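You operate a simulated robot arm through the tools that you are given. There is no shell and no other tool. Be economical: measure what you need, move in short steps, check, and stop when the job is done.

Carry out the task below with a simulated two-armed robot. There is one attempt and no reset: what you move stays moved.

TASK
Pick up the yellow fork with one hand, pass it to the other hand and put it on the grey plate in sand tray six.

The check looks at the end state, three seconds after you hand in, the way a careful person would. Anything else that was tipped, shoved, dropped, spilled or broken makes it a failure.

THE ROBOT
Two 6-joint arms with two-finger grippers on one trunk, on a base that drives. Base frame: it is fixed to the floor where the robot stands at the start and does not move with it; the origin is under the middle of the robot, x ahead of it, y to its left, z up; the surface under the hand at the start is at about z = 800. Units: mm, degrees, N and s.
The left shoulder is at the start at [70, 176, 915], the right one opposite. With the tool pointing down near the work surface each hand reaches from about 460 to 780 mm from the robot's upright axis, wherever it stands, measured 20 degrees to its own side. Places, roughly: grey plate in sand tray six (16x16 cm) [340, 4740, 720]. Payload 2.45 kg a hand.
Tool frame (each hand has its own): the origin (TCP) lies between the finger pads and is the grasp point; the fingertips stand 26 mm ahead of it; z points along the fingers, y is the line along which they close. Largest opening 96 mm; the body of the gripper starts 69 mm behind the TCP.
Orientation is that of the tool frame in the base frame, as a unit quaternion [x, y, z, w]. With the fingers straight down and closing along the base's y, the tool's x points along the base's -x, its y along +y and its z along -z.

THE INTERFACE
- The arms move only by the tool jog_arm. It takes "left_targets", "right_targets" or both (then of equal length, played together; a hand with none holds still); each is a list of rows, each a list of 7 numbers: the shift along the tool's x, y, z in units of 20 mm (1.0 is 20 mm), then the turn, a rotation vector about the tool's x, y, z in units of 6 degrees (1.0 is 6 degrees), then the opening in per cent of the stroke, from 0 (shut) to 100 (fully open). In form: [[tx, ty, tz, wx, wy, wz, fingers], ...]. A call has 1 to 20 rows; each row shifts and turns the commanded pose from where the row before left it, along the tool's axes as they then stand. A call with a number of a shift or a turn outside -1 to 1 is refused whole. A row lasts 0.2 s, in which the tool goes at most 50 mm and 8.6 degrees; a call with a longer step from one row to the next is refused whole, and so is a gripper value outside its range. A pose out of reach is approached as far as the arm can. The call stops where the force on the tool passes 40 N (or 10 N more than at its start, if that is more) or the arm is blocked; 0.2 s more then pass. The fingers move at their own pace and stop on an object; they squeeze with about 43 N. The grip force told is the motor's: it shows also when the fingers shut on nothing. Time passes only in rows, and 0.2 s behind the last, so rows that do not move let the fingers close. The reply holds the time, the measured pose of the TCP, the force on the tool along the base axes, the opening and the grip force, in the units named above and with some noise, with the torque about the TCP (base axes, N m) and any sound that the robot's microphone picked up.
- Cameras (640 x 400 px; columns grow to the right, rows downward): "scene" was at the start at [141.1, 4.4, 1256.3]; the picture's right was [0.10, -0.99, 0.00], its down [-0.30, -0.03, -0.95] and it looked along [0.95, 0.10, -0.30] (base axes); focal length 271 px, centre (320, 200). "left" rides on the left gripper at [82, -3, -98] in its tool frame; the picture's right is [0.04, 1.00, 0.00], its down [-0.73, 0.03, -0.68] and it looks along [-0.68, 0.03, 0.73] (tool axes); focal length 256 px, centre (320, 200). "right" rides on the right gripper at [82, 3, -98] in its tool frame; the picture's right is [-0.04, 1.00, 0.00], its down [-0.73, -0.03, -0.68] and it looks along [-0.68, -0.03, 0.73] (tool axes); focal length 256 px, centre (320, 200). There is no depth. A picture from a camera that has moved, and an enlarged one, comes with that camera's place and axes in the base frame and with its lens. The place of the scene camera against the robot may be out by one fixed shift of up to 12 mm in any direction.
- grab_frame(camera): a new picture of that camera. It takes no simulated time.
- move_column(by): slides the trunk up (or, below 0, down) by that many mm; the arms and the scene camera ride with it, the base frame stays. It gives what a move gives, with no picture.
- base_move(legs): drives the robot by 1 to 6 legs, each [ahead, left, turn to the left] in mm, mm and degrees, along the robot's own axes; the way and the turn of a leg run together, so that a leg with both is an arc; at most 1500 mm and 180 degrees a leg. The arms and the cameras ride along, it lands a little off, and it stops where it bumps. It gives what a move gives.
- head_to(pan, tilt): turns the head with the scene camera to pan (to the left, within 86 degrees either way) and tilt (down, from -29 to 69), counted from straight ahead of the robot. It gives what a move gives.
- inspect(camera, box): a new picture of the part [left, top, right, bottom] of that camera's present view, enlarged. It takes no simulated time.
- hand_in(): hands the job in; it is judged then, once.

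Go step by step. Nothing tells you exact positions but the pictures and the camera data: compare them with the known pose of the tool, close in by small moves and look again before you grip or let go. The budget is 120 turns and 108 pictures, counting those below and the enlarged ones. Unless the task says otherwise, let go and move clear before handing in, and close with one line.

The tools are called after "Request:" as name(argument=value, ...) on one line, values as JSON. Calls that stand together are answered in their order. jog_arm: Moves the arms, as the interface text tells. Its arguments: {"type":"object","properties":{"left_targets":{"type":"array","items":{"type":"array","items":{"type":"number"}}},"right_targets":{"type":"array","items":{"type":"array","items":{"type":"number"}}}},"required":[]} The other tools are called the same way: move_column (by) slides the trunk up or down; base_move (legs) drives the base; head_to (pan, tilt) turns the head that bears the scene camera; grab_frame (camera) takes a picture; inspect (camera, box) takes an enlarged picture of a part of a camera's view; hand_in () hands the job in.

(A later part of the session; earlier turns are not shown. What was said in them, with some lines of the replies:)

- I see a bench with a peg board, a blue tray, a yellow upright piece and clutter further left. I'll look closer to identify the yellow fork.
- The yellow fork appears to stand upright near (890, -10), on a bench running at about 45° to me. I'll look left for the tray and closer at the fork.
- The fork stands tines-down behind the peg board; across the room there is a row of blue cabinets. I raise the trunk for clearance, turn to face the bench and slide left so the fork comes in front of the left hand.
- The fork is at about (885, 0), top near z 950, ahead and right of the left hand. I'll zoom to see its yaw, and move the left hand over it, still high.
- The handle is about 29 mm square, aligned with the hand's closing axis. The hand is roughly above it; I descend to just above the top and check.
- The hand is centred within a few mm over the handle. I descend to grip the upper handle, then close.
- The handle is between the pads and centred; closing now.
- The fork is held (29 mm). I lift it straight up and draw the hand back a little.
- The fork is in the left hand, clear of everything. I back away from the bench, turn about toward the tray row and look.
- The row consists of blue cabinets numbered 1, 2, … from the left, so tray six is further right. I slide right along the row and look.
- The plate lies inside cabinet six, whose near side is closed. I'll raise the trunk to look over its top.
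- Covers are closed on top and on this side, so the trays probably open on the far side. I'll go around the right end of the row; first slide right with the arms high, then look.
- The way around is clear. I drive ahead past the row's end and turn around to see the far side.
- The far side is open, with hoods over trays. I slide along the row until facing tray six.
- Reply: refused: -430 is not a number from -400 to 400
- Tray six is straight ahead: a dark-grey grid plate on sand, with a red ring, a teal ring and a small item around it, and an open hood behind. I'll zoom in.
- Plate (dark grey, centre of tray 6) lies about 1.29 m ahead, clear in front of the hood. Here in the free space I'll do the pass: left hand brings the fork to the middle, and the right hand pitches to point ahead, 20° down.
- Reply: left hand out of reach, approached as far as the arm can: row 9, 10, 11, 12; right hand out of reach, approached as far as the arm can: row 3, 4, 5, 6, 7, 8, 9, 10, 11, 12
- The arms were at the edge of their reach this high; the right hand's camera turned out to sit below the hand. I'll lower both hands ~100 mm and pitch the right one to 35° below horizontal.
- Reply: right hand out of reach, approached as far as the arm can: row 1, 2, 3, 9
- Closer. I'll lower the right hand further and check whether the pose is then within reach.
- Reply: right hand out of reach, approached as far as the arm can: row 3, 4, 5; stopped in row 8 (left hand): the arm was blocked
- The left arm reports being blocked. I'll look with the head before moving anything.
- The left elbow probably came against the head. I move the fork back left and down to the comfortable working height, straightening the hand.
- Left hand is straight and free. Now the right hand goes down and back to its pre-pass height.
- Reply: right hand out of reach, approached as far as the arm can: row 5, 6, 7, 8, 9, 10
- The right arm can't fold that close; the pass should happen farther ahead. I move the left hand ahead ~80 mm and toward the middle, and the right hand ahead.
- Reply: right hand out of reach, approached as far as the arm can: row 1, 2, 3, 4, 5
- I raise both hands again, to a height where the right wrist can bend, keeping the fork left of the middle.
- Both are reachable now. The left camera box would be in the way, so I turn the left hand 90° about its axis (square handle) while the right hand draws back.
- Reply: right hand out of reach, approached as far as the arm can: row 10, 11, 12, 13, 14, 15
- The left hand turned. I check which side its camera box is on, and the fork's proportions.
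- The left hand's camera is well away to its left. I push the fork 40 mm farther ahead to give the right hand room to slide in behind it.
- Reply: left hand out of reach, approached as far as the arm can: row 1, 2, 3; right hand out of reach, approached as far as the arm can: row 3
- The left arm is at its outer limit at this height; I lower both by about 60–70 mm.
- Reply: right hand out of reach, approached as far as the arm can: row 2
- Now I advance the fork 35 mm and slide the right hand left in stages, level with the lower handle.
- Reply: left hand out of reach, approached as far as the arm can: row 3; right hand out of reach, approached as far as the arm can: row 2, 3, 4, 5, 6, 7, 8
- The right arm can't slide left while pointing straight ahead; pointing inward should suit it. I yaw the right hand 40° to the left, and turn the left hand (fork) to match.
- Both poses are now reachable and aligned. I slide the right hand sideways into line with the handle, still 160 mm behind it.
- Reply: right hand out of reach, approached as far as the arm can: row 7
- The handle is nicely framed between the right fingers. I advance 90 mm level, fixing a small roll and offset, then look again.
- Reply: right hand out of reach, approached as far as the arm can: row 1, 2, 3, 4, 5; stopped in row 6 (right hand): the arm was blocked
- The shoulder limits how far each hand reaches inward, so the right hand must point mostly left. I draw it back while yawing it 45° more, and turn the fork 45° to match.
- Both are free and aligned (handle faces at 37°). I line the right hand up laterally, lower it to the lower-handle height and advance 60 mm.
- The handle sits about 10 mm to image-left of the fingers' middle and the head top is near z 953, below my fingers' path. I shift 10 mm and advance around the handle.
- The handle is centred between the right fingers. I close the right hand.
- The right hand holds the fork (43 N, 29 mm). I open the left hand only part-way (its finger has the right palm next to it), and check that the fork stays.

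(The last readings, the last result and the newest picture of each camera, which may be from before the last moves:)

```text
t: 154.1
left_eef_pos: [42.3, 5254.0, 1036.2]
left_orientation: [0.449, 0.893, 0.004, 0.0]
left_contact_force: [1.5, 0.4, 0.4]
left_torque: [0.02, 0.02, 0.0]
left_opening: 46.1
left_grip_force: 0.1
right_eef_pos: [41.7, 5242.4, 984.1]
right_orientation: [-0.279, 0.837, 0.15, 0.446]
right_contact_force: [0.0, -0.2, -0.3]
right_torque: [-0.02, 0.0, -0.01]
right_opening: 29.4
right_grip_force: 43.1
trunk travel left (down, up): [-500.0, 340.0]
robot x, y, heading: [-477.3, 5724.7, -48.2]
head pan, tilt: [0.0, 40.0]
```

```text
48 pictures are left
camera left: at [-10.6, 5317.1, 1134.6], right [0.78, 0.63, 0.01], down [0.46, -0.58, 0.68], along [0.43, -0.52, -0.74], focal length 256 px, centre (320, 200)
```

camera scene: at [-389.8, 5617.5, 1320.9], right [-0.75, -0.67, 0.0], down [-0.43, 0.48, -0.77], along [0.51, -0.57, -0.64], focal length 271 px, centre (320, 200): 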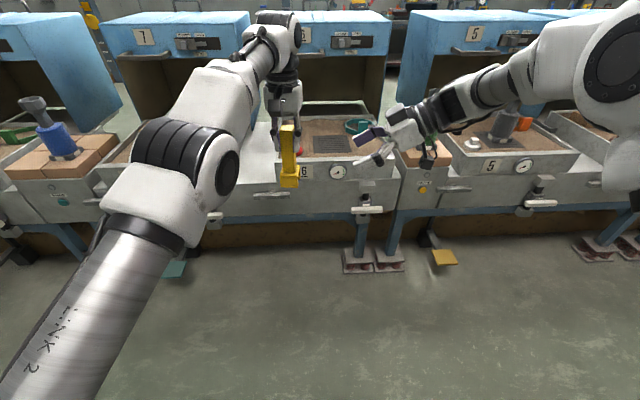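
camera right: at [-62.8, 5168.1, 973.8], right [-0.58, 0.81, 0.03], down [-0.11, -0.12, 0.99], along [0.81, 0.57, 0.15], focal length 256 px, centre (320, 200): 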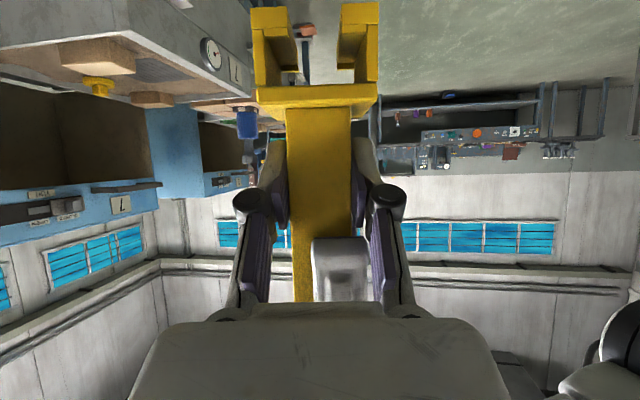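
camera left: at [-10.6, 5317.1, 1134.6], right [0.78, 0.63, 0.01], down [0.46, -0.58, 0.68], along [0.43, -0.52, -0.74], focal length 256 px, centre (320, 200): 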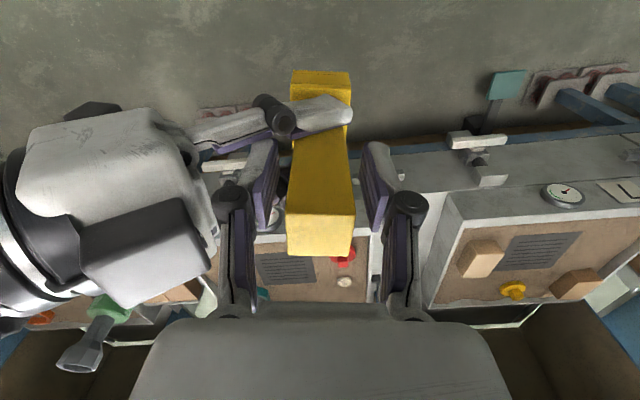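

The fork stays in the right hand. Left hand rises while the right lowers, separating along the handle.

Request:
jog_arm(left_targets=[[0, 0, -0.5, 0, 0, 0, 48], [0, 0, -0.5, 0, 0, 0, 48], [0, 0, -0.5, 0, 0, 0, 48], [0, 0, -0.5, 0, 0, 0, 48], [0, 0, -0.5, 0, 0, 0, 48], [0, 0, 0, 0, 0, 0, 48]], right_targets=[[0.25, 0, 0.17, 0, 0, 0, 0], [0.25, 0, 0.17, 0, 0, 0, 0], [0.25, 0, 0.17, 0, 0, 0, 0], [0.25, 0, 0.17, 0, 0, 0, 0], [0.25, 0, 0.17, 0, 0, 0, 0], [0, 0, 0, 0, 0, 0, 0]])

Request:
grab_frame(camera="left")

Request:
inspect(camera="scene", box=[220, 50, 400, 220])

```text
t: 155.5
left_eef_pos: [39.6, 5270.9, 1078.6]
left_orientation: [0.449, 0.893, 0.004, -0.001]
left_contact_force: [-0.5, -0.2, 0.4]
left_torque: [0.03, 0.01, 0.02]
left_opening: 45.8
left_grip_force: 0.1
left hand out of reach, approached as far as the arm can: row 1, 2, 3, 4, 5
right_eef_pos: [40.5, 5244.6, 954.4]
right_orientation: [-0.28, 0.837, 0.15, 0.446]
right_contact_force: [0.7, 0.4, -0.6]
right_torque: [-0.01, 0.01, -0.05]
right_opening: 29.5
right_grip_force: 43.6
trunk travel left (down, up): [-500.0, 340.0]
robot x, y, heading: [-477.6, 5722.7, -48.2]
head pan, tilt: [0.0, 40.0]
```

```text
47 pictures are left
camera left: at [-14.5, 5333.8, 1178.3], right [0.78, 0.63, 0.01], down [0.46, -0.58, 0.68], along [0.43, -0.52, -0.74], focal length 256 px, centre (320, 200)
```

left: 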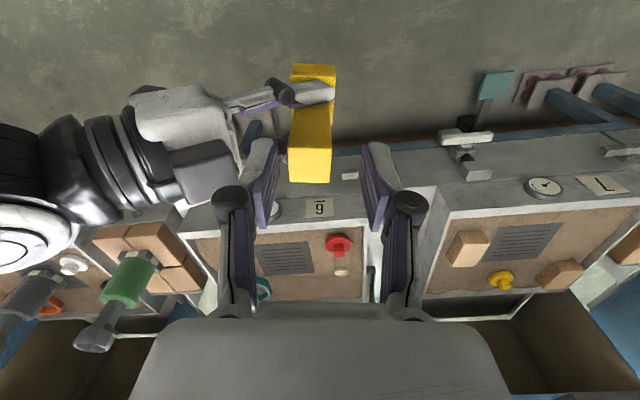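

```text
2.35 times, centred on (310, 135) of scene
camera zoom: at [-389.5, 5616.9, 1320.8], right [-0.75, -0.67, 0.0], down [-0.43, 0.48, -0.77], along [0.51, -0.57, -0.64], focal length 638 px, centre (344, 353)
```

zoom: 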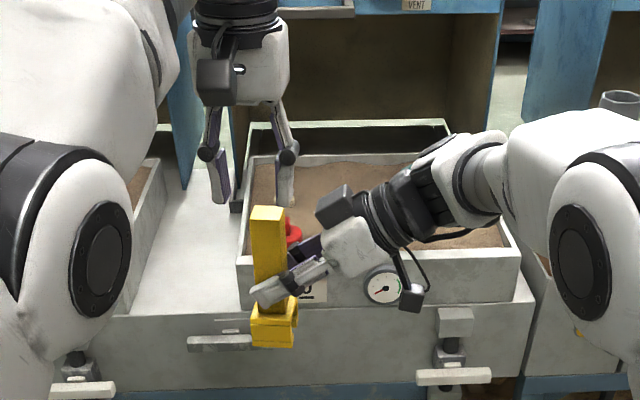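

The hands are separate and the fork hangs from the right hand. The left goes off to the left; the right draws to its own side.

Request:
jog_arm(left_targets=[[0, 0.8, 0, 0, 0, 0, 60], [0, 0.8, 0, 0, 0, 0, 60], [0.3, 0.9, 0, 0, 0, 0, 60], [0.3, 0.9, 0, 0, 0, 0, 60], [0.5, 0.9, 0, 0, 0, 0, 60], [0.5, 0.9, 0, 0, 0, 0, 60], [0.5, 0.9, 0, 0, 0, 0, 60], [0.5, 0.9, 0, 0, 0, 0, 60]], right_targets=[[0, 0, 0, 0, 0, 0, 0], [0.21, 0, -0.89, 0, 0, 0, 0], [0.21, 0, -0.89, 0, 0, 0, 0], [0.21, 0, -0.89, 0, 0, 0, 0], [0.21, 0, -0.89, 0, 0, 0, 0], [0.21, 0, -0.89, 0, 0, 0, 0], [0.21, 0, -0.89, 0, 0, 0, 0], [0.21, 0, -0.89, 0, 0, 0, 0]])

Request:
grab_frame(camera="scene")

```text
t: 157.3
left_eef_pos: [118.7, 5398.4, 1079.0]
left_orientation: [0.449, 0.893, 0.003, 0.001]
left_contact_force: [0.1, 0.6, 0.2]
left_torque: [-0.02, -0.02, 0.02]
left_opening: 57.6
left_grip_force: 0.1
right_eef_pos: [-54.8, 5171.6, 1001.2]
right_orientation: [-0.28, 0.837, 0.149, 0.446]
right_contact_force: [-0.2, 0.9, -1.8]
right_torque: [0.0, 0.01, -0.02]
right_opening: 29.3
right_grip_force: 43.5
trunk travel left (down, up): [-500.0, 340.0]
robot x, y, heading: [-478.3, 5722.8, -48.2]
head pan, tilt: [0.0, 40.0]
```

```text
45 pictures are left
camera scene: at [-390.4, 5617.9, 1320.9], right [-0.75, -0.67, 0.0], down [-0.43, 0.48, -0.77], along [0.51, -0.57, -0.64], focal length 271 px, centre (320, 200)
```

scene: 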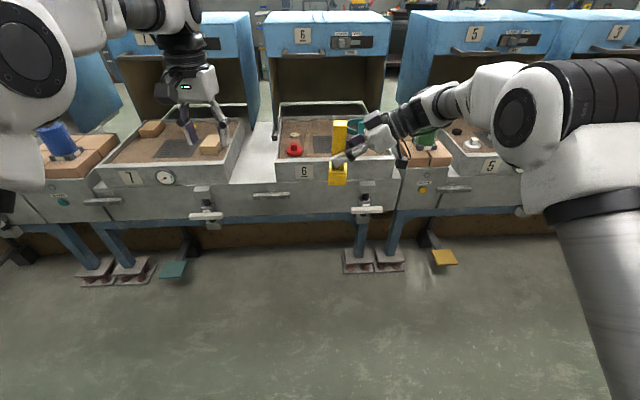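

Now I move the right hand farther to its side and yaw it back to about 27° so it can come in from the front of the tray.

Request:
jog_arm(right_targets=[[0.56, 0, -0.83, 0, 0, 0, 0], [0.56, 0, -0.83, 0, 0, 0, 0], [0.56, 0, -0.83, 0, 0, 0, 0], [0.56, 0, -0.83, 0, 0, 0, 0], [0.56, 0, -0.83, 0, 0, 0, 0], [0, 0, 0, 0.806, 0, 0.543, 0], [0, 0, 0, 0.806, 0, 0.543, 0], [0, 0, 0, 0.806, 0, 0.543, 0], [0, 0, 0, 0.806, 0, 0.543, 0], [0, 0, 0, 0.806, 0, 0.543, 0], [0, 0, 0, 0.806, 0, 0.543, 0], [0, 0, 0, 0.806, 0, 0.543, 0], [0, 0, 0, 0.806, 0, 0.543, 0], [0, 0, 0, 0.806, 0, 0.543, 0], [0, 0, 0, 0.806, 0, 0.543, 0], [0, 0, 0, 0, 0, 0, 0]])

Request:
grab_frame(camera="right")

Request:
grab_frame(camera="scene")

```text
t: 160.7
left_eef_pos: [117.5, 5396.8, 1078.9]
left_orientation: [0.449, 0.894, 0.004, 0.0]
left_contact_force: [-0.1, -0.8, 0.1]
left_torque: [0.02, 0.03, 0.02]
left_opening: 57.7
left_grip_force: 0.0
right_eef_pos: [-135.0, 5111.3, 999.5]
right_orientation: [0.166, 0.868, -0.086, 0.461]
right_contact_force: [-0.1, 0.1, -1.6]
right_torque: [-0.02, 0.01, -0.02]
right_opening: 29.3
right_grip_force: 42.7
trunk travel left (down, up): [-500.0, 340.0]
robot x, y, heading: [-478.8, 5722.9, -48.1]
head pan, tilt: [0.0, 40.0]
```

```text
44 pictures are left
camera right: at [-252.1, 5159.7, 988.4], right [0.39, 0.92, 0.04], down [-0.15, 0.03, 0.99], along [0.91, -0.39, 0.15], focal length 256 px, centre (320, 200)
```

right: 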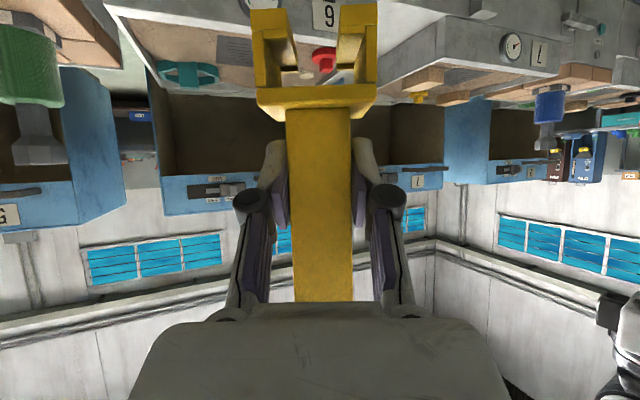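

```text
43 pictures are left
camera scene: at [-390.1, 5616.5, 1320.8], right [-0.75, -0.67, 0.0], down [-0.43, 0.48, -0.77], along [0.51, -0.57, -0.64], focal length 271 px, centre (320, 200)
```

scene: 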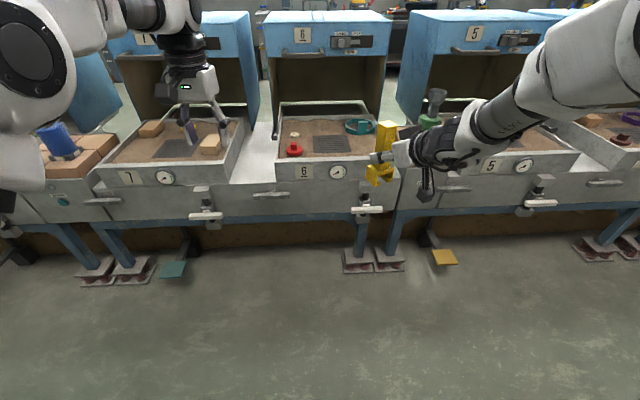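

The fork is upright in the right hand. I tuck the left hand back and up, then drive 400 mm toward the tray.

Request:
jog_arm(left_targets=[[0.9, 0.2, -0.9, 0, 0, 0, 60], [0.9, 0.2, -0.9, 0, 0, 0, 60], [0.9, 0.2, -0.9, 0, 0, 0, 60], [0.9, 0.2, -0.9, 0, 0, 0, 60], [0.9, 0.2, -0.9, 0, 0, 0, 60], [0.9, 0.2, -0.9, 0, 0, 0, 60]])

Request:
base_move(legs=[[390, 90, 0]])

Request:
head_to(pan=-8, tilt=40)

Request:
grab_frame(camera="scene")

Request:
grab_frame(camera="right")

```text
t: 162.1
left_eef_pos: [72.3, 5497.8, 1189.2]
left_orientation: [0.45, 0.893, 0.004, 0.001]
left_contact_force: [-0.6, 0.0, 0.0]
left_torque: [-0.03, -0.02, 0.0]
left_opening: 57.2
left_grip_force: 0.0
right_eef_pos: [-135.4, 5111.2, 1002.0]
right_orientation: [0.164, 0.867, -0.087, 0.462]
right_contact_force: [-0.3, 0.4, -1.8]
right_torque: [-0.05, 0.02, -0.02]
right_opening: 29.4
right_grip_force: 43.2
trunk travel left (down, up): [-500.0, 340.0]
robot x, y, heading: [-477.8, 5724.3, -48.3]
head pan, tilt: [0.0, 40.0]
```

```text
t: 164.6
left_eef_pos: [398.6, 5265.4, 1187.8]
left_orientation: [0.451, 0.893, 0.004, 0.0]
left_contact_force: [0.6, -0.4, 0.0]
left_torque: [-0.01, -0.02, -0.03]
left_opening: 57.7
left_grip_force: 0.0
right_eef_pos: [189.0, 4880.2, 1001.1]
right_orientation: [0.165, 0.867, -0.087, 0.461]
right_contact_force: [0.0, 0.3, -2.1]
right_torque: [0.06, 0.02, 0.04]
right_opening: 29.6
right_grip_force: 42.9
trunk travel left (down, up): [-500.0, 340.0]
robot x, y, heading: [-154.1, 5495.9, -47.9]
head pan, tilt: [0.0, 40.0]
```

```text
t: 165.3
left_eef_pos: [399.5, 5265.9, 1188.5]
left_orientation: [0.45, 0.893, 0.004, 0.001]
left_contact_force: [0.0, 0.3, 0.4]
left_torque: [-0.03, 0.0, -0.01]
left_opening: 57.8
left_grip_force: 0.1
right_eef_pos: [188.6, 4880.1, 999.5]
right_orientation: [0.165, 0.868, -0.086, 0.461]
right_contact_force: [-0.6, 0.7, -2.4]
right_torque: [0.0, 0.01, 0.01]
right_opening: 29.4
right_grip_force: 43.3
trunk travel left (down, up): [-500.0, 340.0]
robot x, y, heading: [-154.6, 5492.8, -48.3]
head pan, tilt: [-8.0, 40.0]
```

```text
42 pictures are left
camera scene: at [-74.3, 5379.6, 1320.8], right [-0.83, -0.55, 0.0], down [-0.36, 0.54, -0.77], along [0.42, -0.64, -0.64], focal length 271 px, centre (320, 200)
```

scene: 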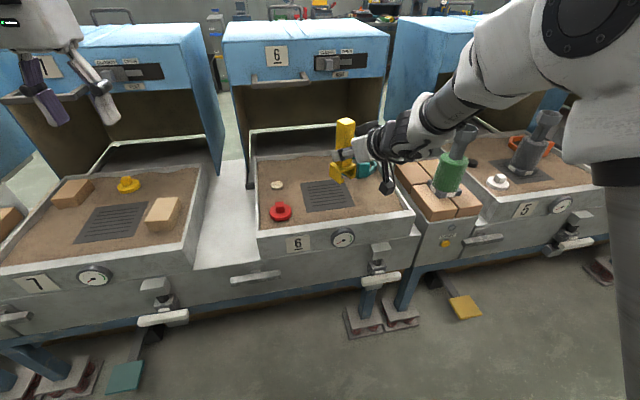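

```text
41 pictures are left
camera right: at [72.0, 4929.5, 988.5], right [0.39, 0.92, 0.04], down [-0.15, 0.03, 0.99], along [0.91, -0.39, 0.15], focal length 256 px, centre (320, 200)
```

right: 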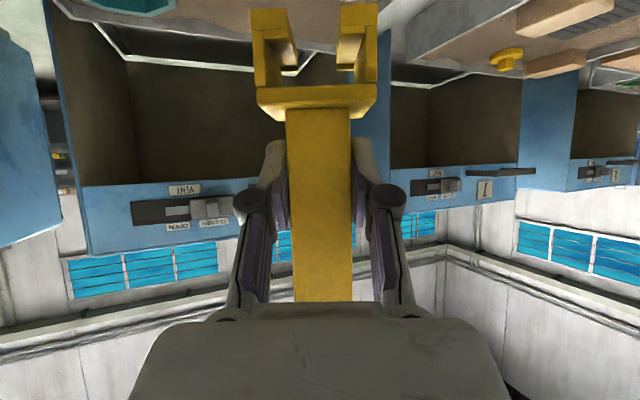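

Plate is at about (320, 4747), 180 mm ahead of the fork. I drive on, then lower the trunk until the fork is a few cm above the plate.

Request:
base_move(legs=[[180, 5, 0]])

Request:
move_column(by=-120)

Request:
grab_frame(camera="scene")

Request:
grab_frame(camera="right")

```text
t: 166.8
left_eef_pos: [518.7, 5135.5, 1188.1]
left_orientation: [0.451, 0.893, 0.003, 0.0]
left_contact_force: [1.0, -0.2, -0.6]
left_torque: [0.02, 0.01, -0.02]
left_opening: 57.6
left_grip_force: 0.0
right_eef_pos: [308.2, 4750.8, 1000.2]
right_orientation: [0.166, 0.867, -0.087, 0.462]
right_contact_force: [0.3, -0.3, -1.8]
right_torque: [0.05, 0.02, -0.03]
right_opening: 29.6
right_grip_force: 43.0
trunk travel left (down, up): [-500.0, 340.0]
robot x, y, heading: [-35.4, 5364.3, -48.7]
head pan, tilt: [-8.0, 40.0]
```

```text
t: 168.3
left_eef_pos: [518.4, 5136.4, 1067.7]
left_orientation: [0.451, 0.892, 0.003, 0.001]
left_contact_force: [-0.1, 0.0, 0.2]
left_torque: [0.01, -0.01, 0.0]
left_opening: 57.5
left_grip_force: 0.2
right_eef_pos: [307.2, 4751.7, 881.4]
right_orientation: [0.166, 0.867, -0.087, 0.461]
right_contact_force: [-0.6, -0.7, -1.4]
right_torque: [0.04, 0.03, 0.0]
right_opening: 29.5
right_grip_force: 42.6
trunk travel left (down, up): [-380.0, 460.0]
robot x, y, heading: [-32.3, 5363.6, -48.6]
head pan, tilt: [-8.0, 40.0]
```

```text
40 pictures are left
camera scene: at [45.7, 5251.5, 1200.9], right [-0.83, -0.55, 0.0], down [-0.36, 0.54, -0.77], along [0.42, -0.64, -0.64], focal length 271 px, centre (320, 200)
```

scene: 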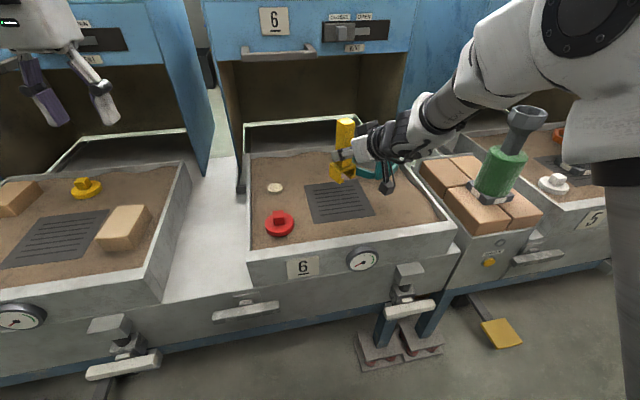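

```text
39 pictures are left
camera right: at [191.2, 4801.1, 868.8], right [0.39, 0.92, 0.04], down [-0.15, 0.03, 0.99], along [0.91, -0.39, 0.15], focal length 256 px, centre (320, 200)
```

right: 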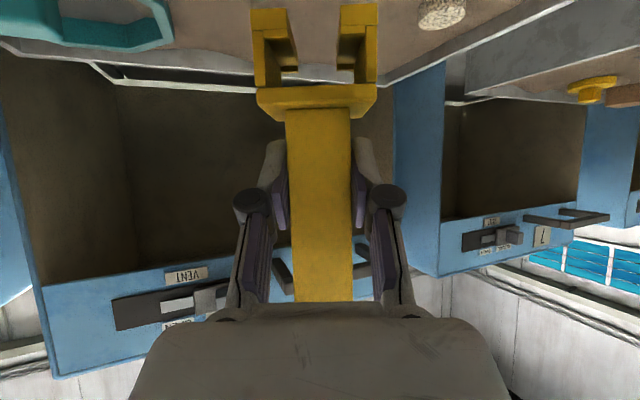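

The fork is right above the plate's centre (within ~5 mm). I lower 55 mm more and look.

Request:
move_column(by=-55)

Request:
grab_frame(camera="scene")

Request:
grab_frame(camera="right")

Request:
inspect(camera="scene", box=[260, 80, 460, 240])

```text
t: 169.3
left_eef_pos: [518.1, 5136.1, 1013.0]
left_orientation: [0.451, 0.893, 0.004, 0.001]
left_contact_force: [-0.1, 0.2, -0.4]
left_torque: [-0.02, -0.02, -0.02]
left_opening: 57.5
left_grip_force: 0.1
right_eef_pos: [308.2, 4751.7, 825.5]
right_orientation: [0.166, 0.868, -0.087, 0.461]
right_contact_force: [-0.5, -0.2, -1.2]
right_torque: [-0.01, 0.05, 0.01]
right_opening: 29.4
right_grip_force: 42.5
trunk travel left (down, up): [-325.0, 515.0]
robot x, y, heading: [-30.0, 5365.3, -48.7]
head pan, tilt: [-8.0, 40.0]
```

```text
38 pictures are left
camera scene: at [45.5, 5251.7, 1145.9], right [-0.83, -0.55, 0.0], down [-0.36, 0.54, -0.77], along [0.42, -0.64, -0.64], focal length 271 px, centre (320, 200)
```

scene: 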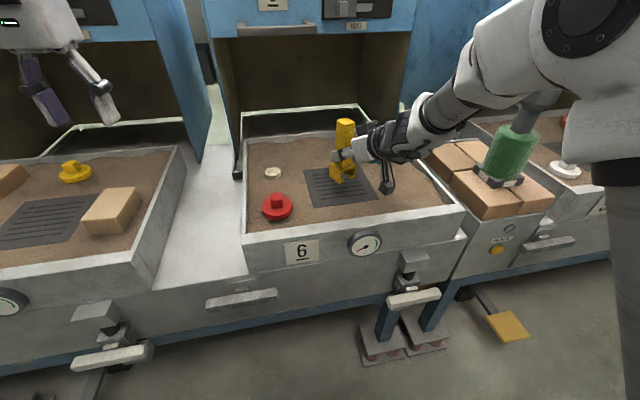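

```text
37 pictures are left
camera right: at [191.1, 4801.2, 813.9], right [0.39, 0.92, 0.04], down [-0.15, 0.03, 0.99], along [0.91, -0.39, 0.15], focal length 256 px, centre (320, 200)
```

right: 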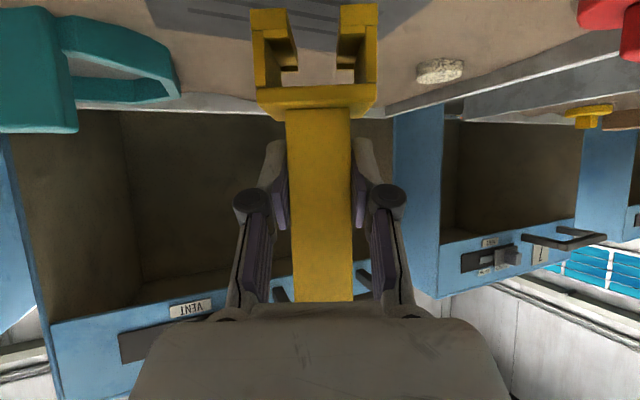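

```text
2.50 times, centred on (360, 160) of scene
camera zoom: at [45.5, 5251.7, 1145.9], right [-0.83, -0.55, 0.0], down [-0.36, 0.54, -0.77], along [0.42, -0.64, -0.64], focal length 678 px, centre (220, 300)
```

zoom: 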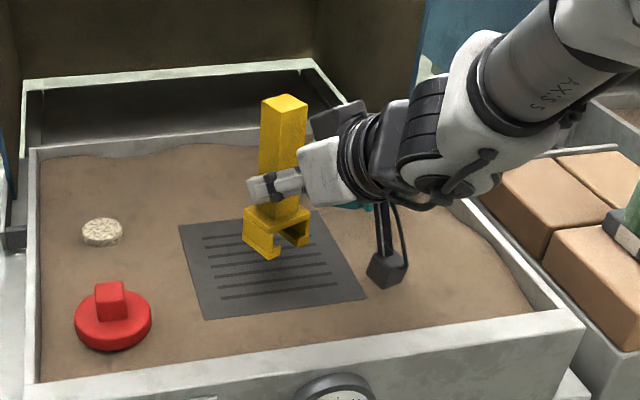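

Clear all round; about 30 mm to go. I lower 18 mm with the trunk and check the gap.

Request:
move_column(by=-18)

Request:
inspect(camera="scene", box=[300, 90, 420, 210])

Request:
grab_frame(camera="right")

```text
t: 169.9
left_eef_pos: [518.8, 5136.4, 995.3]
left_orientation: [0.451, 0.893, 0.004, 0.0]
left_contact_force: [0.6, -0.1, -0.2]
left_torque: [-0.02, 0.01, -0.03]
left_opening: 57.7
left_grip_force: 0.0
right_eef_pos: [308.7, 4752.0, 807.5]
right_orientation: [0.167, 0.867, -0.088, 0.461]
right_contact_force: [0.3, -0.2, -2.5]
right_torque: [0.03, 0.04, 0.0]
right_opening: 29.5
right_grip_force: 42.6
trunk travel left (down, up): [-307.0, 533.0]
robot x, y, heading: [-33.5, 5362.4, -48.4]
head pan, tilt: [-8.0, 40.0]
```

```text
3.33 times, centred on (360, 150) of scene
camera zoom: at [45.5, 5251.8, 1127.9], right [-0.83, -0.55, 0.0], down [-0.35, 0.54, -0.77], along [0.42, -0.64, -0.64], focal length 905 px, centre (187, 367)
```

zoom: 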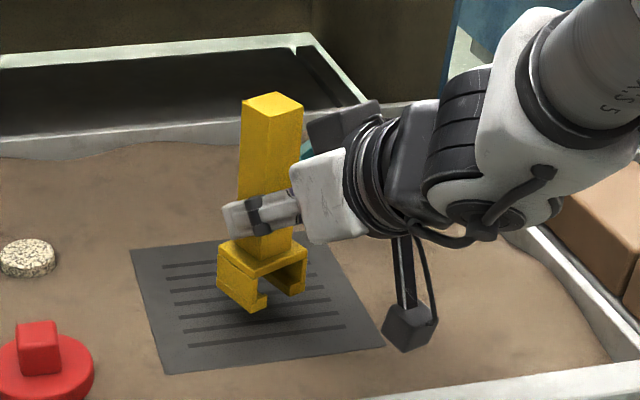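

```text
34 pictures are left
camera right: at [191.1, 4801.3, 795.9], right [0.39, 0.92, 0.04], down [-0.15, 0.03, 0.99], along [0.91, -0.39, 0.15], focal length 256 px, centre (320, 200)
```

right: 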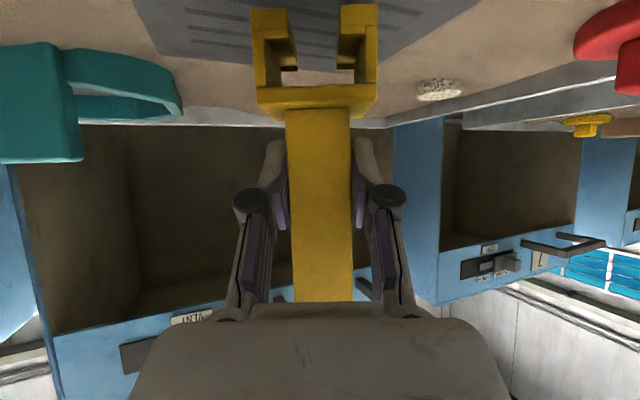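

Still a small gap. I step down 2 mm per row with the arm and watch the force.

Request:
jog_arm(right_targets=[[0.083, 0, 0.056, 0, 0, 0, 0], [0.083, 0, 0.056, 0, 0, 0, 0], [0.083, 0, 0.056, 0, 0, 0, 0], [0.083, 0, 0.056, 0, 0, 0, 0], [0.083, 0, 0.056, 0, 0, 0, 0]])

Request:
inspect(camera="scene", box=[320, 110, 400, 200])

```text
t: 171.1
left_eef_pos: [519.0, 5135.8, 995.0]
left_orientation: [0.451, 0.892, 0.004, 0.001]
left_contact_force: [-0.2, 1.1, 0.0]
left_torque: [0.02, 0.0, -0.01]
left_opening: 57.7
left_grip_force: 0.1
right_eef_pos: [308.9, 4750.4, 797.7]
right_orientation: [0.166, 0.867, -0.086, 0.461]
right_contact_force: [0.2, 0.1, -2.0]
right_torque: [0.04, 0.04, 0.02]
right_opening: 29.5
right_grip_force: 42.9
trunk travel left (down, up): [-307.0, 533.0]
robot x, y, heading: [-31.9, 5366.1, -48.7]
head pan, tilt: [-8.0, 40.0]
```

```text
4.44 times, centred on (360, 155) of scene
camera zoom: at [45.8, 5251.4, 1127.8], right [-0.83, -0.55, 0.0], down [-0.36, 0.54, -0.77], along [0.42, -0.64, -0.64], focal length 1206 px, centre (142, 400)
```

zoom: 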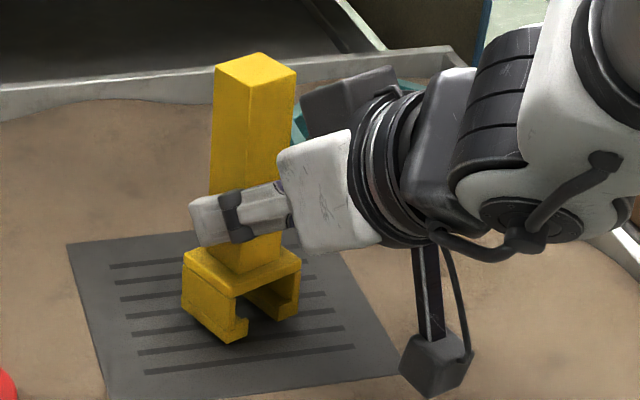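

Nearly down, no contact yet. I continue in 1 mm steps.

Request:
jog_arm(right_targets=[[0.042, 0, 0.028, 0, 0, 0, 0], [0.042, 0, 0.028, 0, 0, 0, 0], [0.042, 0, 0.028, 0, 0, 0, 0], [0.042, 0, 0.028, 0, 0, 0, 0]])

Request:
inspect(camera="scene", box=[320, 110, 400, 200])

```text
t: 172.1
left_eef_pos: [517.4, 5137.1, 995.9]
left_orientation: [0.452, 0.892, 0.004, 0.0]
left_contact_force: [-0.1, 0.3, 0.7]
left_torque: [0.0, -0.02, 0.04]
left_opening: 57.4
left_grip_force: 0.1
right_eef_pos: [308.7, 4750.6, 791.9]
right_orientation: [0.167, 0.867, -0.087, 0.461]
right_contact_force: [0.7, 1.2, -2.6]
right_torque: [0.0, 0.03, -0.01]
right_opening: 29.4
right_grip_force: 42.9
trunk travel left (down, up): [-307.0, 533.0]
robot x, y, heading: [-30.4, 5367.6, -48.4]
head pan, tilt: [-8.0, 40.0]
```

```text
4.44 times, centred on (360, 155) of scene
camera zoom: at [45.8, 5251.4, 1127.8], right [-0.83, -0.55, 0.0], down [-0.36, 0.54, -0.77], along [0.42, -0.64, -0.64], focal length 1206 px, centre (142, 400)
```

zoom: 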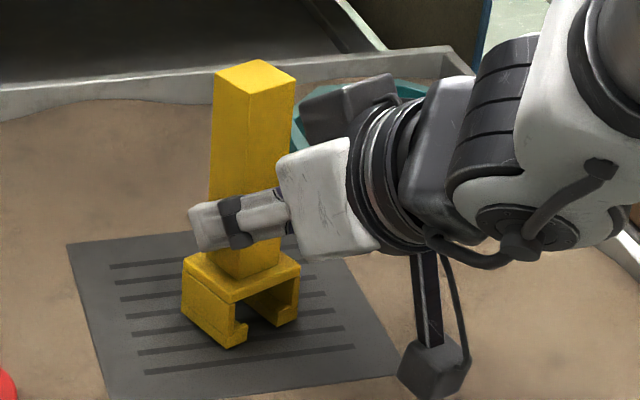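

Request:
jog_arm(right_targets=[[0.042, 0, 0.028, 0, 0, 0, 0], [0.042, 0, 0.028, 0, 0, 0, 0], [0.042, 0, 0.028, 0, 0, 0, 0]])

Request:
inspect(camera="scene", box=[330, 140, 390, 190])

```text
t: 172.9
left_eef_pos: [517.6, 5135.4, 994.9]
left_orientation: [0.451, 0.892, 0.004, 0.0]
left_contact_force: [0.7, 0.5, 0.8]
left_torque: [0.01, 0.02, 0.03]
left_opening: 57.5
left_grip_force: 0.1
right_eef_pos: [309.0, 4749.8, 789.4]
right_orientation: [0.166, 0.867, -0.088, 0.461]
right_contact_force: [-0.4, -0.2, -2.2]
right_torque: [-0.04, -0.02, 0.01]
right_opening: 29.3
right_grip_force: 43.1
trunk travel left (down, up): [-307.0, 533.0]
robot x, y, heading: [-33.4, 5362.2, -48.6]
head pan, tilt: [-8.0, 40.0]
```

```text
8.00 times, centred on (360, 165) of scene
camera zoom: at [45.8, 5251.4, 1127.8], right [-0.83, -0.55, 0.0], down [-0.36, 0.54, -0.77], along [0.42, -0.64, -0.64], focal length 2171 px, centre (0, 480)
```

zoom: 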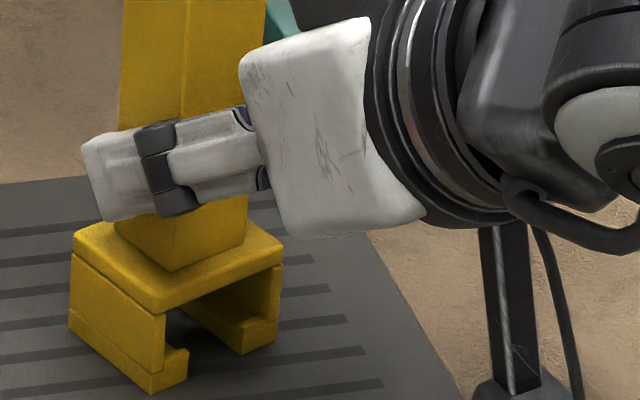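

No contact force yet; a few mm remain. I continue in 1 mm steps.

Request:
jog_arm(right_targets=[[0.042, 0, 0.028, 0, 0, 0, 0], [0.042, 0, 0.028, 0, 0, 0, 0], [0.042, 0, 0.028, 0, 0, 0, 0]])

Request:
jog_arm(right_targets=[[0.042, 0, 0.028, 0, 0, 0, 0], [0.042, 0, 0.028, 0, 0, 0, 0]])

Request:
inspect(camera="scene", box=[330, 140, 390, 190])

```text
t: 173.7
left_eef_pos: [517.1, 5137.1, 995.7]
left_orientation: [0.451, 0.893, 0.003, 0.001]
left_contact_force: [0.1, 0.9, -0.5]
left_torque: [0.0, 0.04, 0.0]
left_opening: 57.9
left_grip_force: 0.1
right_eef_pos: [308.5, 4751.6, 789.9]
right_orientation: [0.165, 0.866, -0.088, 0.463]
right_contact_force: [1.0, -5.8, 11.4]
right_torque: [-0.32, 0.03, 0.06]
right_opening: 29.6
right_grip_force: 42.8
trunk travel left (down, up): [-307.0, 533.0]
robot x, y, heading: [-32.8, 5369.6, -48.4]
head pan, tilt: [-8.0, 40.0]
```

```text
t: 174.3
left_eef_pos: [517.4, 5136.7, 997.6]
left_orientation: [0.45, 0.893, 0.003, 0.001]
left_contact_force: [0.5, 0.2, -0.5]
left_torque: [0.02, 0.01, -0.03]
left_opening: 57.8
left_grip_force: 0.0
right_eef_pos: [308.6, 4753.4, 789.5]
right_orientation: [0.165, 0.866, -0.088, 0.464]
right_contact_force: [4.7, -11.6, 29.2]
right_torque: [-0.35, -0.07, -0.01]
right_opening: 29.8
right_grip_force: 42.5
trunk travel left (down, up): [-307.0, 533.0]
robot x, y, heading: [-33.1, 5368.0, -48.5]
head pan, tilt: [-8.0, 40.0]
```

```text
8.00 times, centred on (360, 165) of scene
camera zoom: at [44.3, 5253.3, 1128.5], right [-0.83, -0.55, 0.0], down [-0.35, 0.53, -0.77], along [0.42, -0.64, -0.64], focal length 2171 px, centre (0, 480)
```

zoom: 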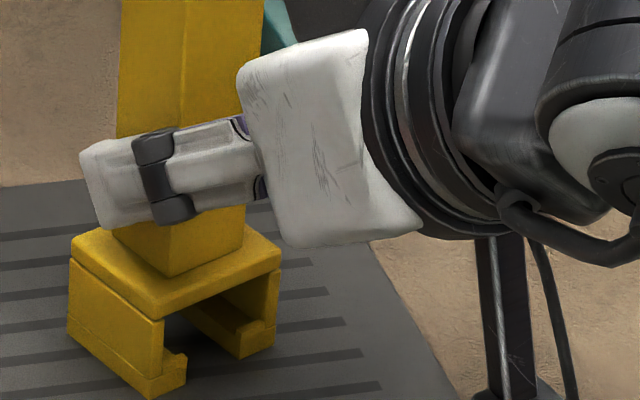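

The fork stands on the plate (29 N of press). I ease up ~3.5 mm of command to unload before opening.

Request:
jog_arm(right_targets=[[-0.042, 0, -0.028, 0, 0, 0, 0], [-0.042, 0, -0.028, 0, 0, 0, 0], [-0.042, 0, -0.028, 0, 0, 0, 0], [0, 0, 0, 0, 0, 0, 0]])

```text
t: 175.3
left_eef_pos: [518.0, 5137.0, 996.8]
left_orientation: [0.451, 0.893, 0.003, 0.001]
left_contact_force: [-0.7, -0.1, 0.1]
left_torque: [0.0, -0.01, -0.02]
left_opening: 57.8
left_grip_force: 0.1
right_eef_pos: [308.5, 4752.9, 788.9]
right_orientation: [0.166, 0.867, -0.088, 0.462]
right_contact_force: [7.4, -4.0, 16.5]
right_torque: [-0.48, -1.0, -0.02]
right_opening: 29.5
right_grip_force: 43.0
trunk travel left (down, up): [-307.0, 533.0]
robot x, y, heading: [-32.3, 5368.0, -48.9]
head pan, tilt: [-8.0, 40.0]
```

Still 16 N of press with a bit of torque; ease up another 2 mm.

Request:
jog_arm(right_targets=[[-0.042, 0, -0.028, 0, 0, 0, 0], [-0.042, 0, -0.028, 0, 0, 0, 0], [0, 0, 0, 0, 0, 0, 0]])

Request:
inspect(camera="scene", box=[320, 110, 400, 200])

```text
t: 176.1
left_eef_pos: [517.6, 5136.7, 995.4]
left_orientation: [0.451, 0.893, 0.003, 0.001]
left_contact_force: [0.5, -0.4, -0.8]
left_torque: [0.0, 0.01, 0.0]
left_opening: 57.8
left_grip_force: 0.1
right_eef_pos: [306.8, 4752.2, 788.1]
right_orientation: [0.167, 0.867, -0.087, 0.461]
right_contact_force: [1.3, 2.3, 3.6]
right_torque: [-0.02, -0.19, 0.1]
right_opening: 29.5
right_grip_force: 43.6
trunk travel left (down, up): [-307.0, 533.0]
robot x, y, heading: [-34.3, 5365.6, -48.4]
head pan, tilt: [-8.0, 40.0]
```

```text
4.44 times, centred on (360, 155) of scene
camera zoom: at [45.4, 5252.5, 1127.8], right [-0.83, -0.55, 0.0], down [-0.35, 0.54, -0.77], along [0.42, -0.64, -0.64], focal length 1206 px, centre (142, 400)
```

zoom: 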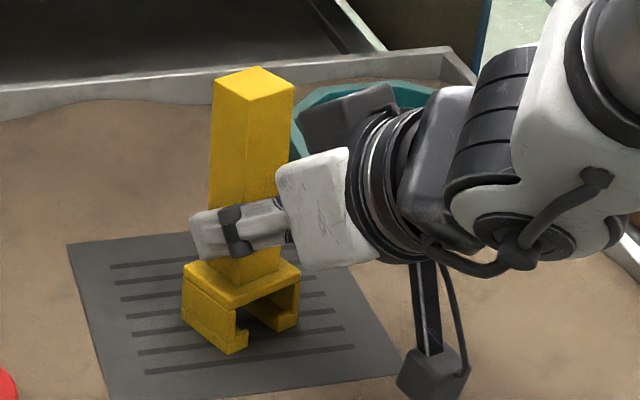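

The load is now light and the fork upright on the plate. I open the right hand slowly.

Request:
jog_arm(right_targets=[[0, 0, 0, 0, 0, 0, 33], [0, 0, 0, 0, 0, 0, 36], [0, 0, 0, 0, 0, 0, 42], [0, 0, 0, 0, 0, 0, 60], [0, 0, 0, 0, 0, 0, 75], [0, 0, 0, 0, 0, 0, 75]])

Request:
inspect(camera="scene", box=[320, 110, 400, 200])

Request:
grab_frame(camera="right")

```text
t: 177.5
left_eef_pos: [517.8, 5137.2, 995.0]
left_orientation: [0.451, 0.893, 0.004, 0.0]
left_contact_force: [-0.1, 0.8, -0.4]
left_torque: [-0.01, -0.01, 0.01]
left_opening: 57.6
left_grip_force: 0.0
right_eef_pos: [308.1, 4751.0, 789.5]
right_orientation: [0.166, 0.867, -0.087, 0.461]
right_contact_force: [0.1, -0.1, 0.1]
right_torque: [-0.01, 0.01, 0.01]
right_opening: 72.1
right_grip_force: 0.0
trunk travel left (down, up): [-307.0, 533.0]
robot x, y, heading: [-29.1, 5364.1, -48.4]
head pan, tilt: [-8.0, 40.0]
```

```text
4.44 times, centred on (360, 155) of scene
camera zoom: at [45.6, 5251.7, 1127.9], right [-0.83, -0.55, 0.0], down [-0.36, 0.54, -0.77], along [0.42, -0.64, -0.64], focal length 1206 px, centre (142, 400)
```

zoom: 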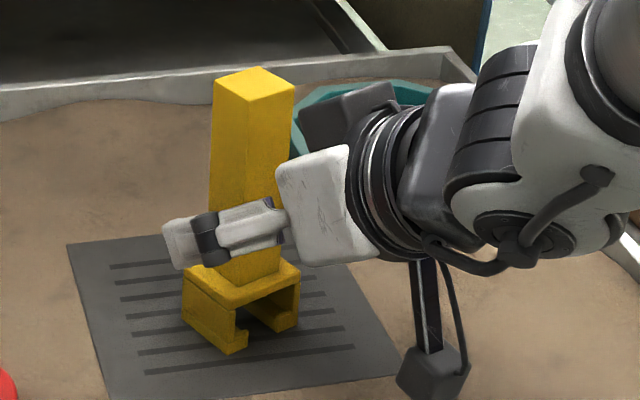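

```text
27 pictures are left
camera right: at [191.6, 4801.0, 778.1], right [0.39, 0.92, 0.04], down [-0.15, 0.03, 0.99], along [0.91, -0.39, 0.15], focal length 256 px, centre (320, 200)
```

right: 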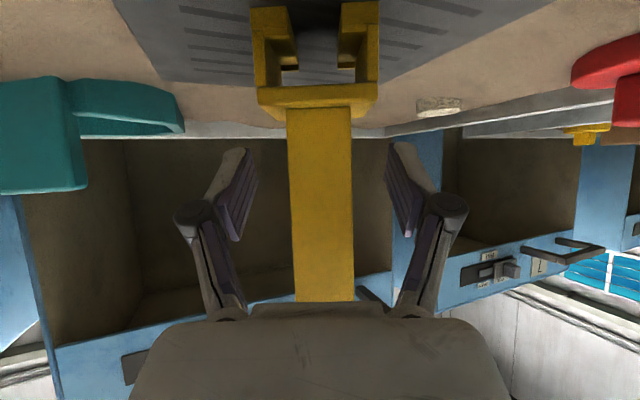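

The fork stands free, centred between the open fingers. I withdraw along the hand's axis (back and up).

Request:
jog_arm(right_targets=[[0, 0, -0.6, 0, 0, 0, 75], [0, 0, -0.6, 0, 0, 0, 75], [0, 0, -0.6, 0, 0, 0, 75], [0, 0, -0.6, 0, 0, 0, 75]])

Request:
inspect(camera="scene", box=[300, 90, 420, 210])

```text
t: 178.5
left_eef_pos: [517.9, 5137.2, 995.4]
left_orientation: [0.45, 0.893, 0.003, 0.0]
left_contact_force: [0.7, 0.3, -0.2]
left_torque: [0.02, 0.0, 0.02]
left_opening: 57.6
left_grip_force: 0.0
right_eef_pos: [270.2, 4767.1, 816.9]
right_orientation: [0.166, 0.867, -0.087, 0.461]
right_contact_force: [-1.0, -0.3, 0.3]
right_torque: [0.03, -0.03, 0.0]
right_opening: 72.1
right_grip_force: 0.0
trunk travel left (down, up): [-307.0, 533.0]
robot x, y, heading: [-30.4, 5363.0, -48.8]
head pan, tilt: [-8.0, 40.0]
```

```text
3.33 times, centred on (360, 150) of scene
camera zoom: at [45.3, 5251.8, 1127.9], right [-0.83, -0.55, 0.0], down [-0.35, 0.54, -0.77], along [0.42, -0.64, -0.64], focal length 905 px, centre (187, 367)
```

zoom: 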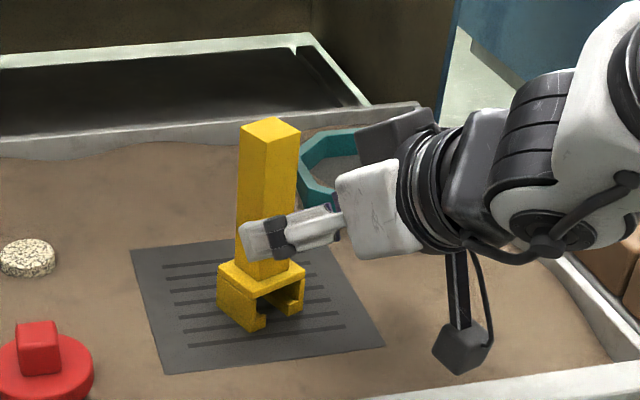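

Clear of the handle by ~10 mm. I back the base off along the hand's direction, then raise the trunk and back away.

Request:
base_move(legs=[[-90, -45, 0]])

Request:
move_column(by=120)

Request:
base_move(legs=[[-350, 0, 0]])

Request:
grab_frame(camera="scene")

Request:
inspect(camera="scene", box=[240, 90, 420, 240])

```text
t: 179.7
left_eef_pos: [422.6, 5175.9, 996.2]
left_orientation: [0.451, 0.892, 0.003, 0.001]
left_contact_force: [-0.5, -0.3, 0.9]
left_torque: [0.02, -0.06, 0.0]
left_opening: 57.5
left_grip_force: 0.1
right_eef_pos: [175.5, 4805.4, 818.0]
right_orientation: [0.167, 0.867, -0.088, 0.461]
right_contact_force: [0.0, 0.0, -0.1]
right_torque: [-0.01, 0.01, -0.01]
right_opening: 72.1
right_grip_force: 0.1
trunk travel left (down, up): [-307.0, 533.0]
robot x, y, heading: [-125.1, 5402.1, -48.6]
head pan, tilt: [-8.0, 40.0]
```

```text
t: 181.2
left_eef_pos: [425.0, 5174.3, 1115.2]
left_orientation: [0.451, 0.893, 0.003, 0.0]
left_contact_force: [0.1, -0.8, -0.7]
left_torque: [0.0, 0.0, 0.02]
left_opening: 57.3
left_grip_force: 0.0
right_eef_pos: [177.1, 4804.8, 936.9]
right_orientation: [0.165, 0.867, -0.087, 0.462]
right_contact_force: [0.2, 0.3, -0.2]
right_torque: [0.01, 0.01, -0.01]
right_opening: 72.2
right_grip_force: 0.1
trunk travel left (down, up): [-427.0, 413.0]
robot x, y, heading: [-127.9, 5406.2, -48.4]
head pan, tilt: [-8.0, 40.0]
```

```text
t: 183.4
left_eef_pos: [194.8, 5435.1, 1116.0]
left_orientation: [0.448, 0.894, 0.004, 0.001]
left_contact_force: [0.0, 0.4, 0.4]
left_torque: [-0.01, 0.02, 0.0]
left_opening: 57.6
left_grip_force: 0.2
right_eef_pos: [-49.9, 5065.5, 937.8]
right_orientation: [0.164, 0.868, -0.086, 0.461]
right_contact_force: [0.6, -0.2, -0.3]
right_torque: [0.0, -0.02, -0.03]
right_opening: 71.9
right_grip_force: 0.0
trunk travel left (down, up): [-427.0, 413.0]
robot x, y, heading: [-356.2, 5661.8, -48.2]
head pan, tilt: [-8.0, 40.0]
```

```text
25 pictures are left
camera scene: at [-277.5, 5549.0, 1247.9], right [-0.83, -0.56, 0.0], down [-0.36, 0.53, -0.77], along [0.43, -0.64, -0.64], focal length 271 px, centre (320, 200)
```

scene: 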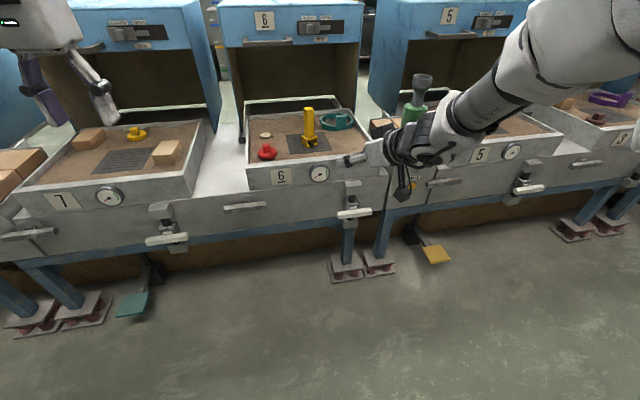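

```text
2.67 times, centred on (330, 165) of scene
camera zoom: at [-277.5, 5549.0, 1247.9], right [-0.83, -0.56, 0.0], down [-0.36, 0.53, -0.77], along [0.43, -0.64, -0.64], focal length 724 px, centre (293, 293)
```

zoom: 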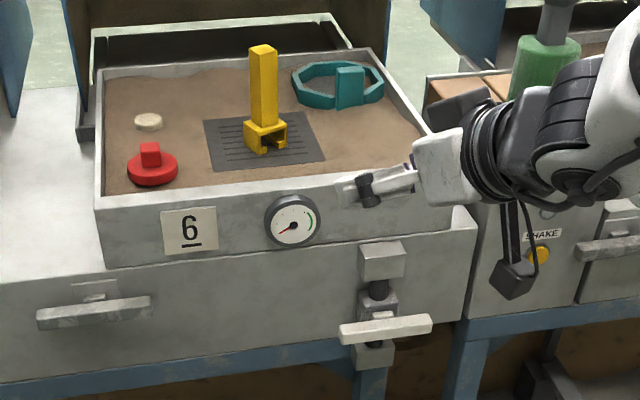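

The fork stands upright at the centre of the grey plate in tray six. Nothing around it has moved and both hands are clear, so I'm handing in.

Request:
hand_in()

```text
The job is handed in.
```

I picked up the yellow fork with the left hand and passed it to the right. The right hand stood it upright in the middle of the grey plate in sand tray six, and the job is handed in.
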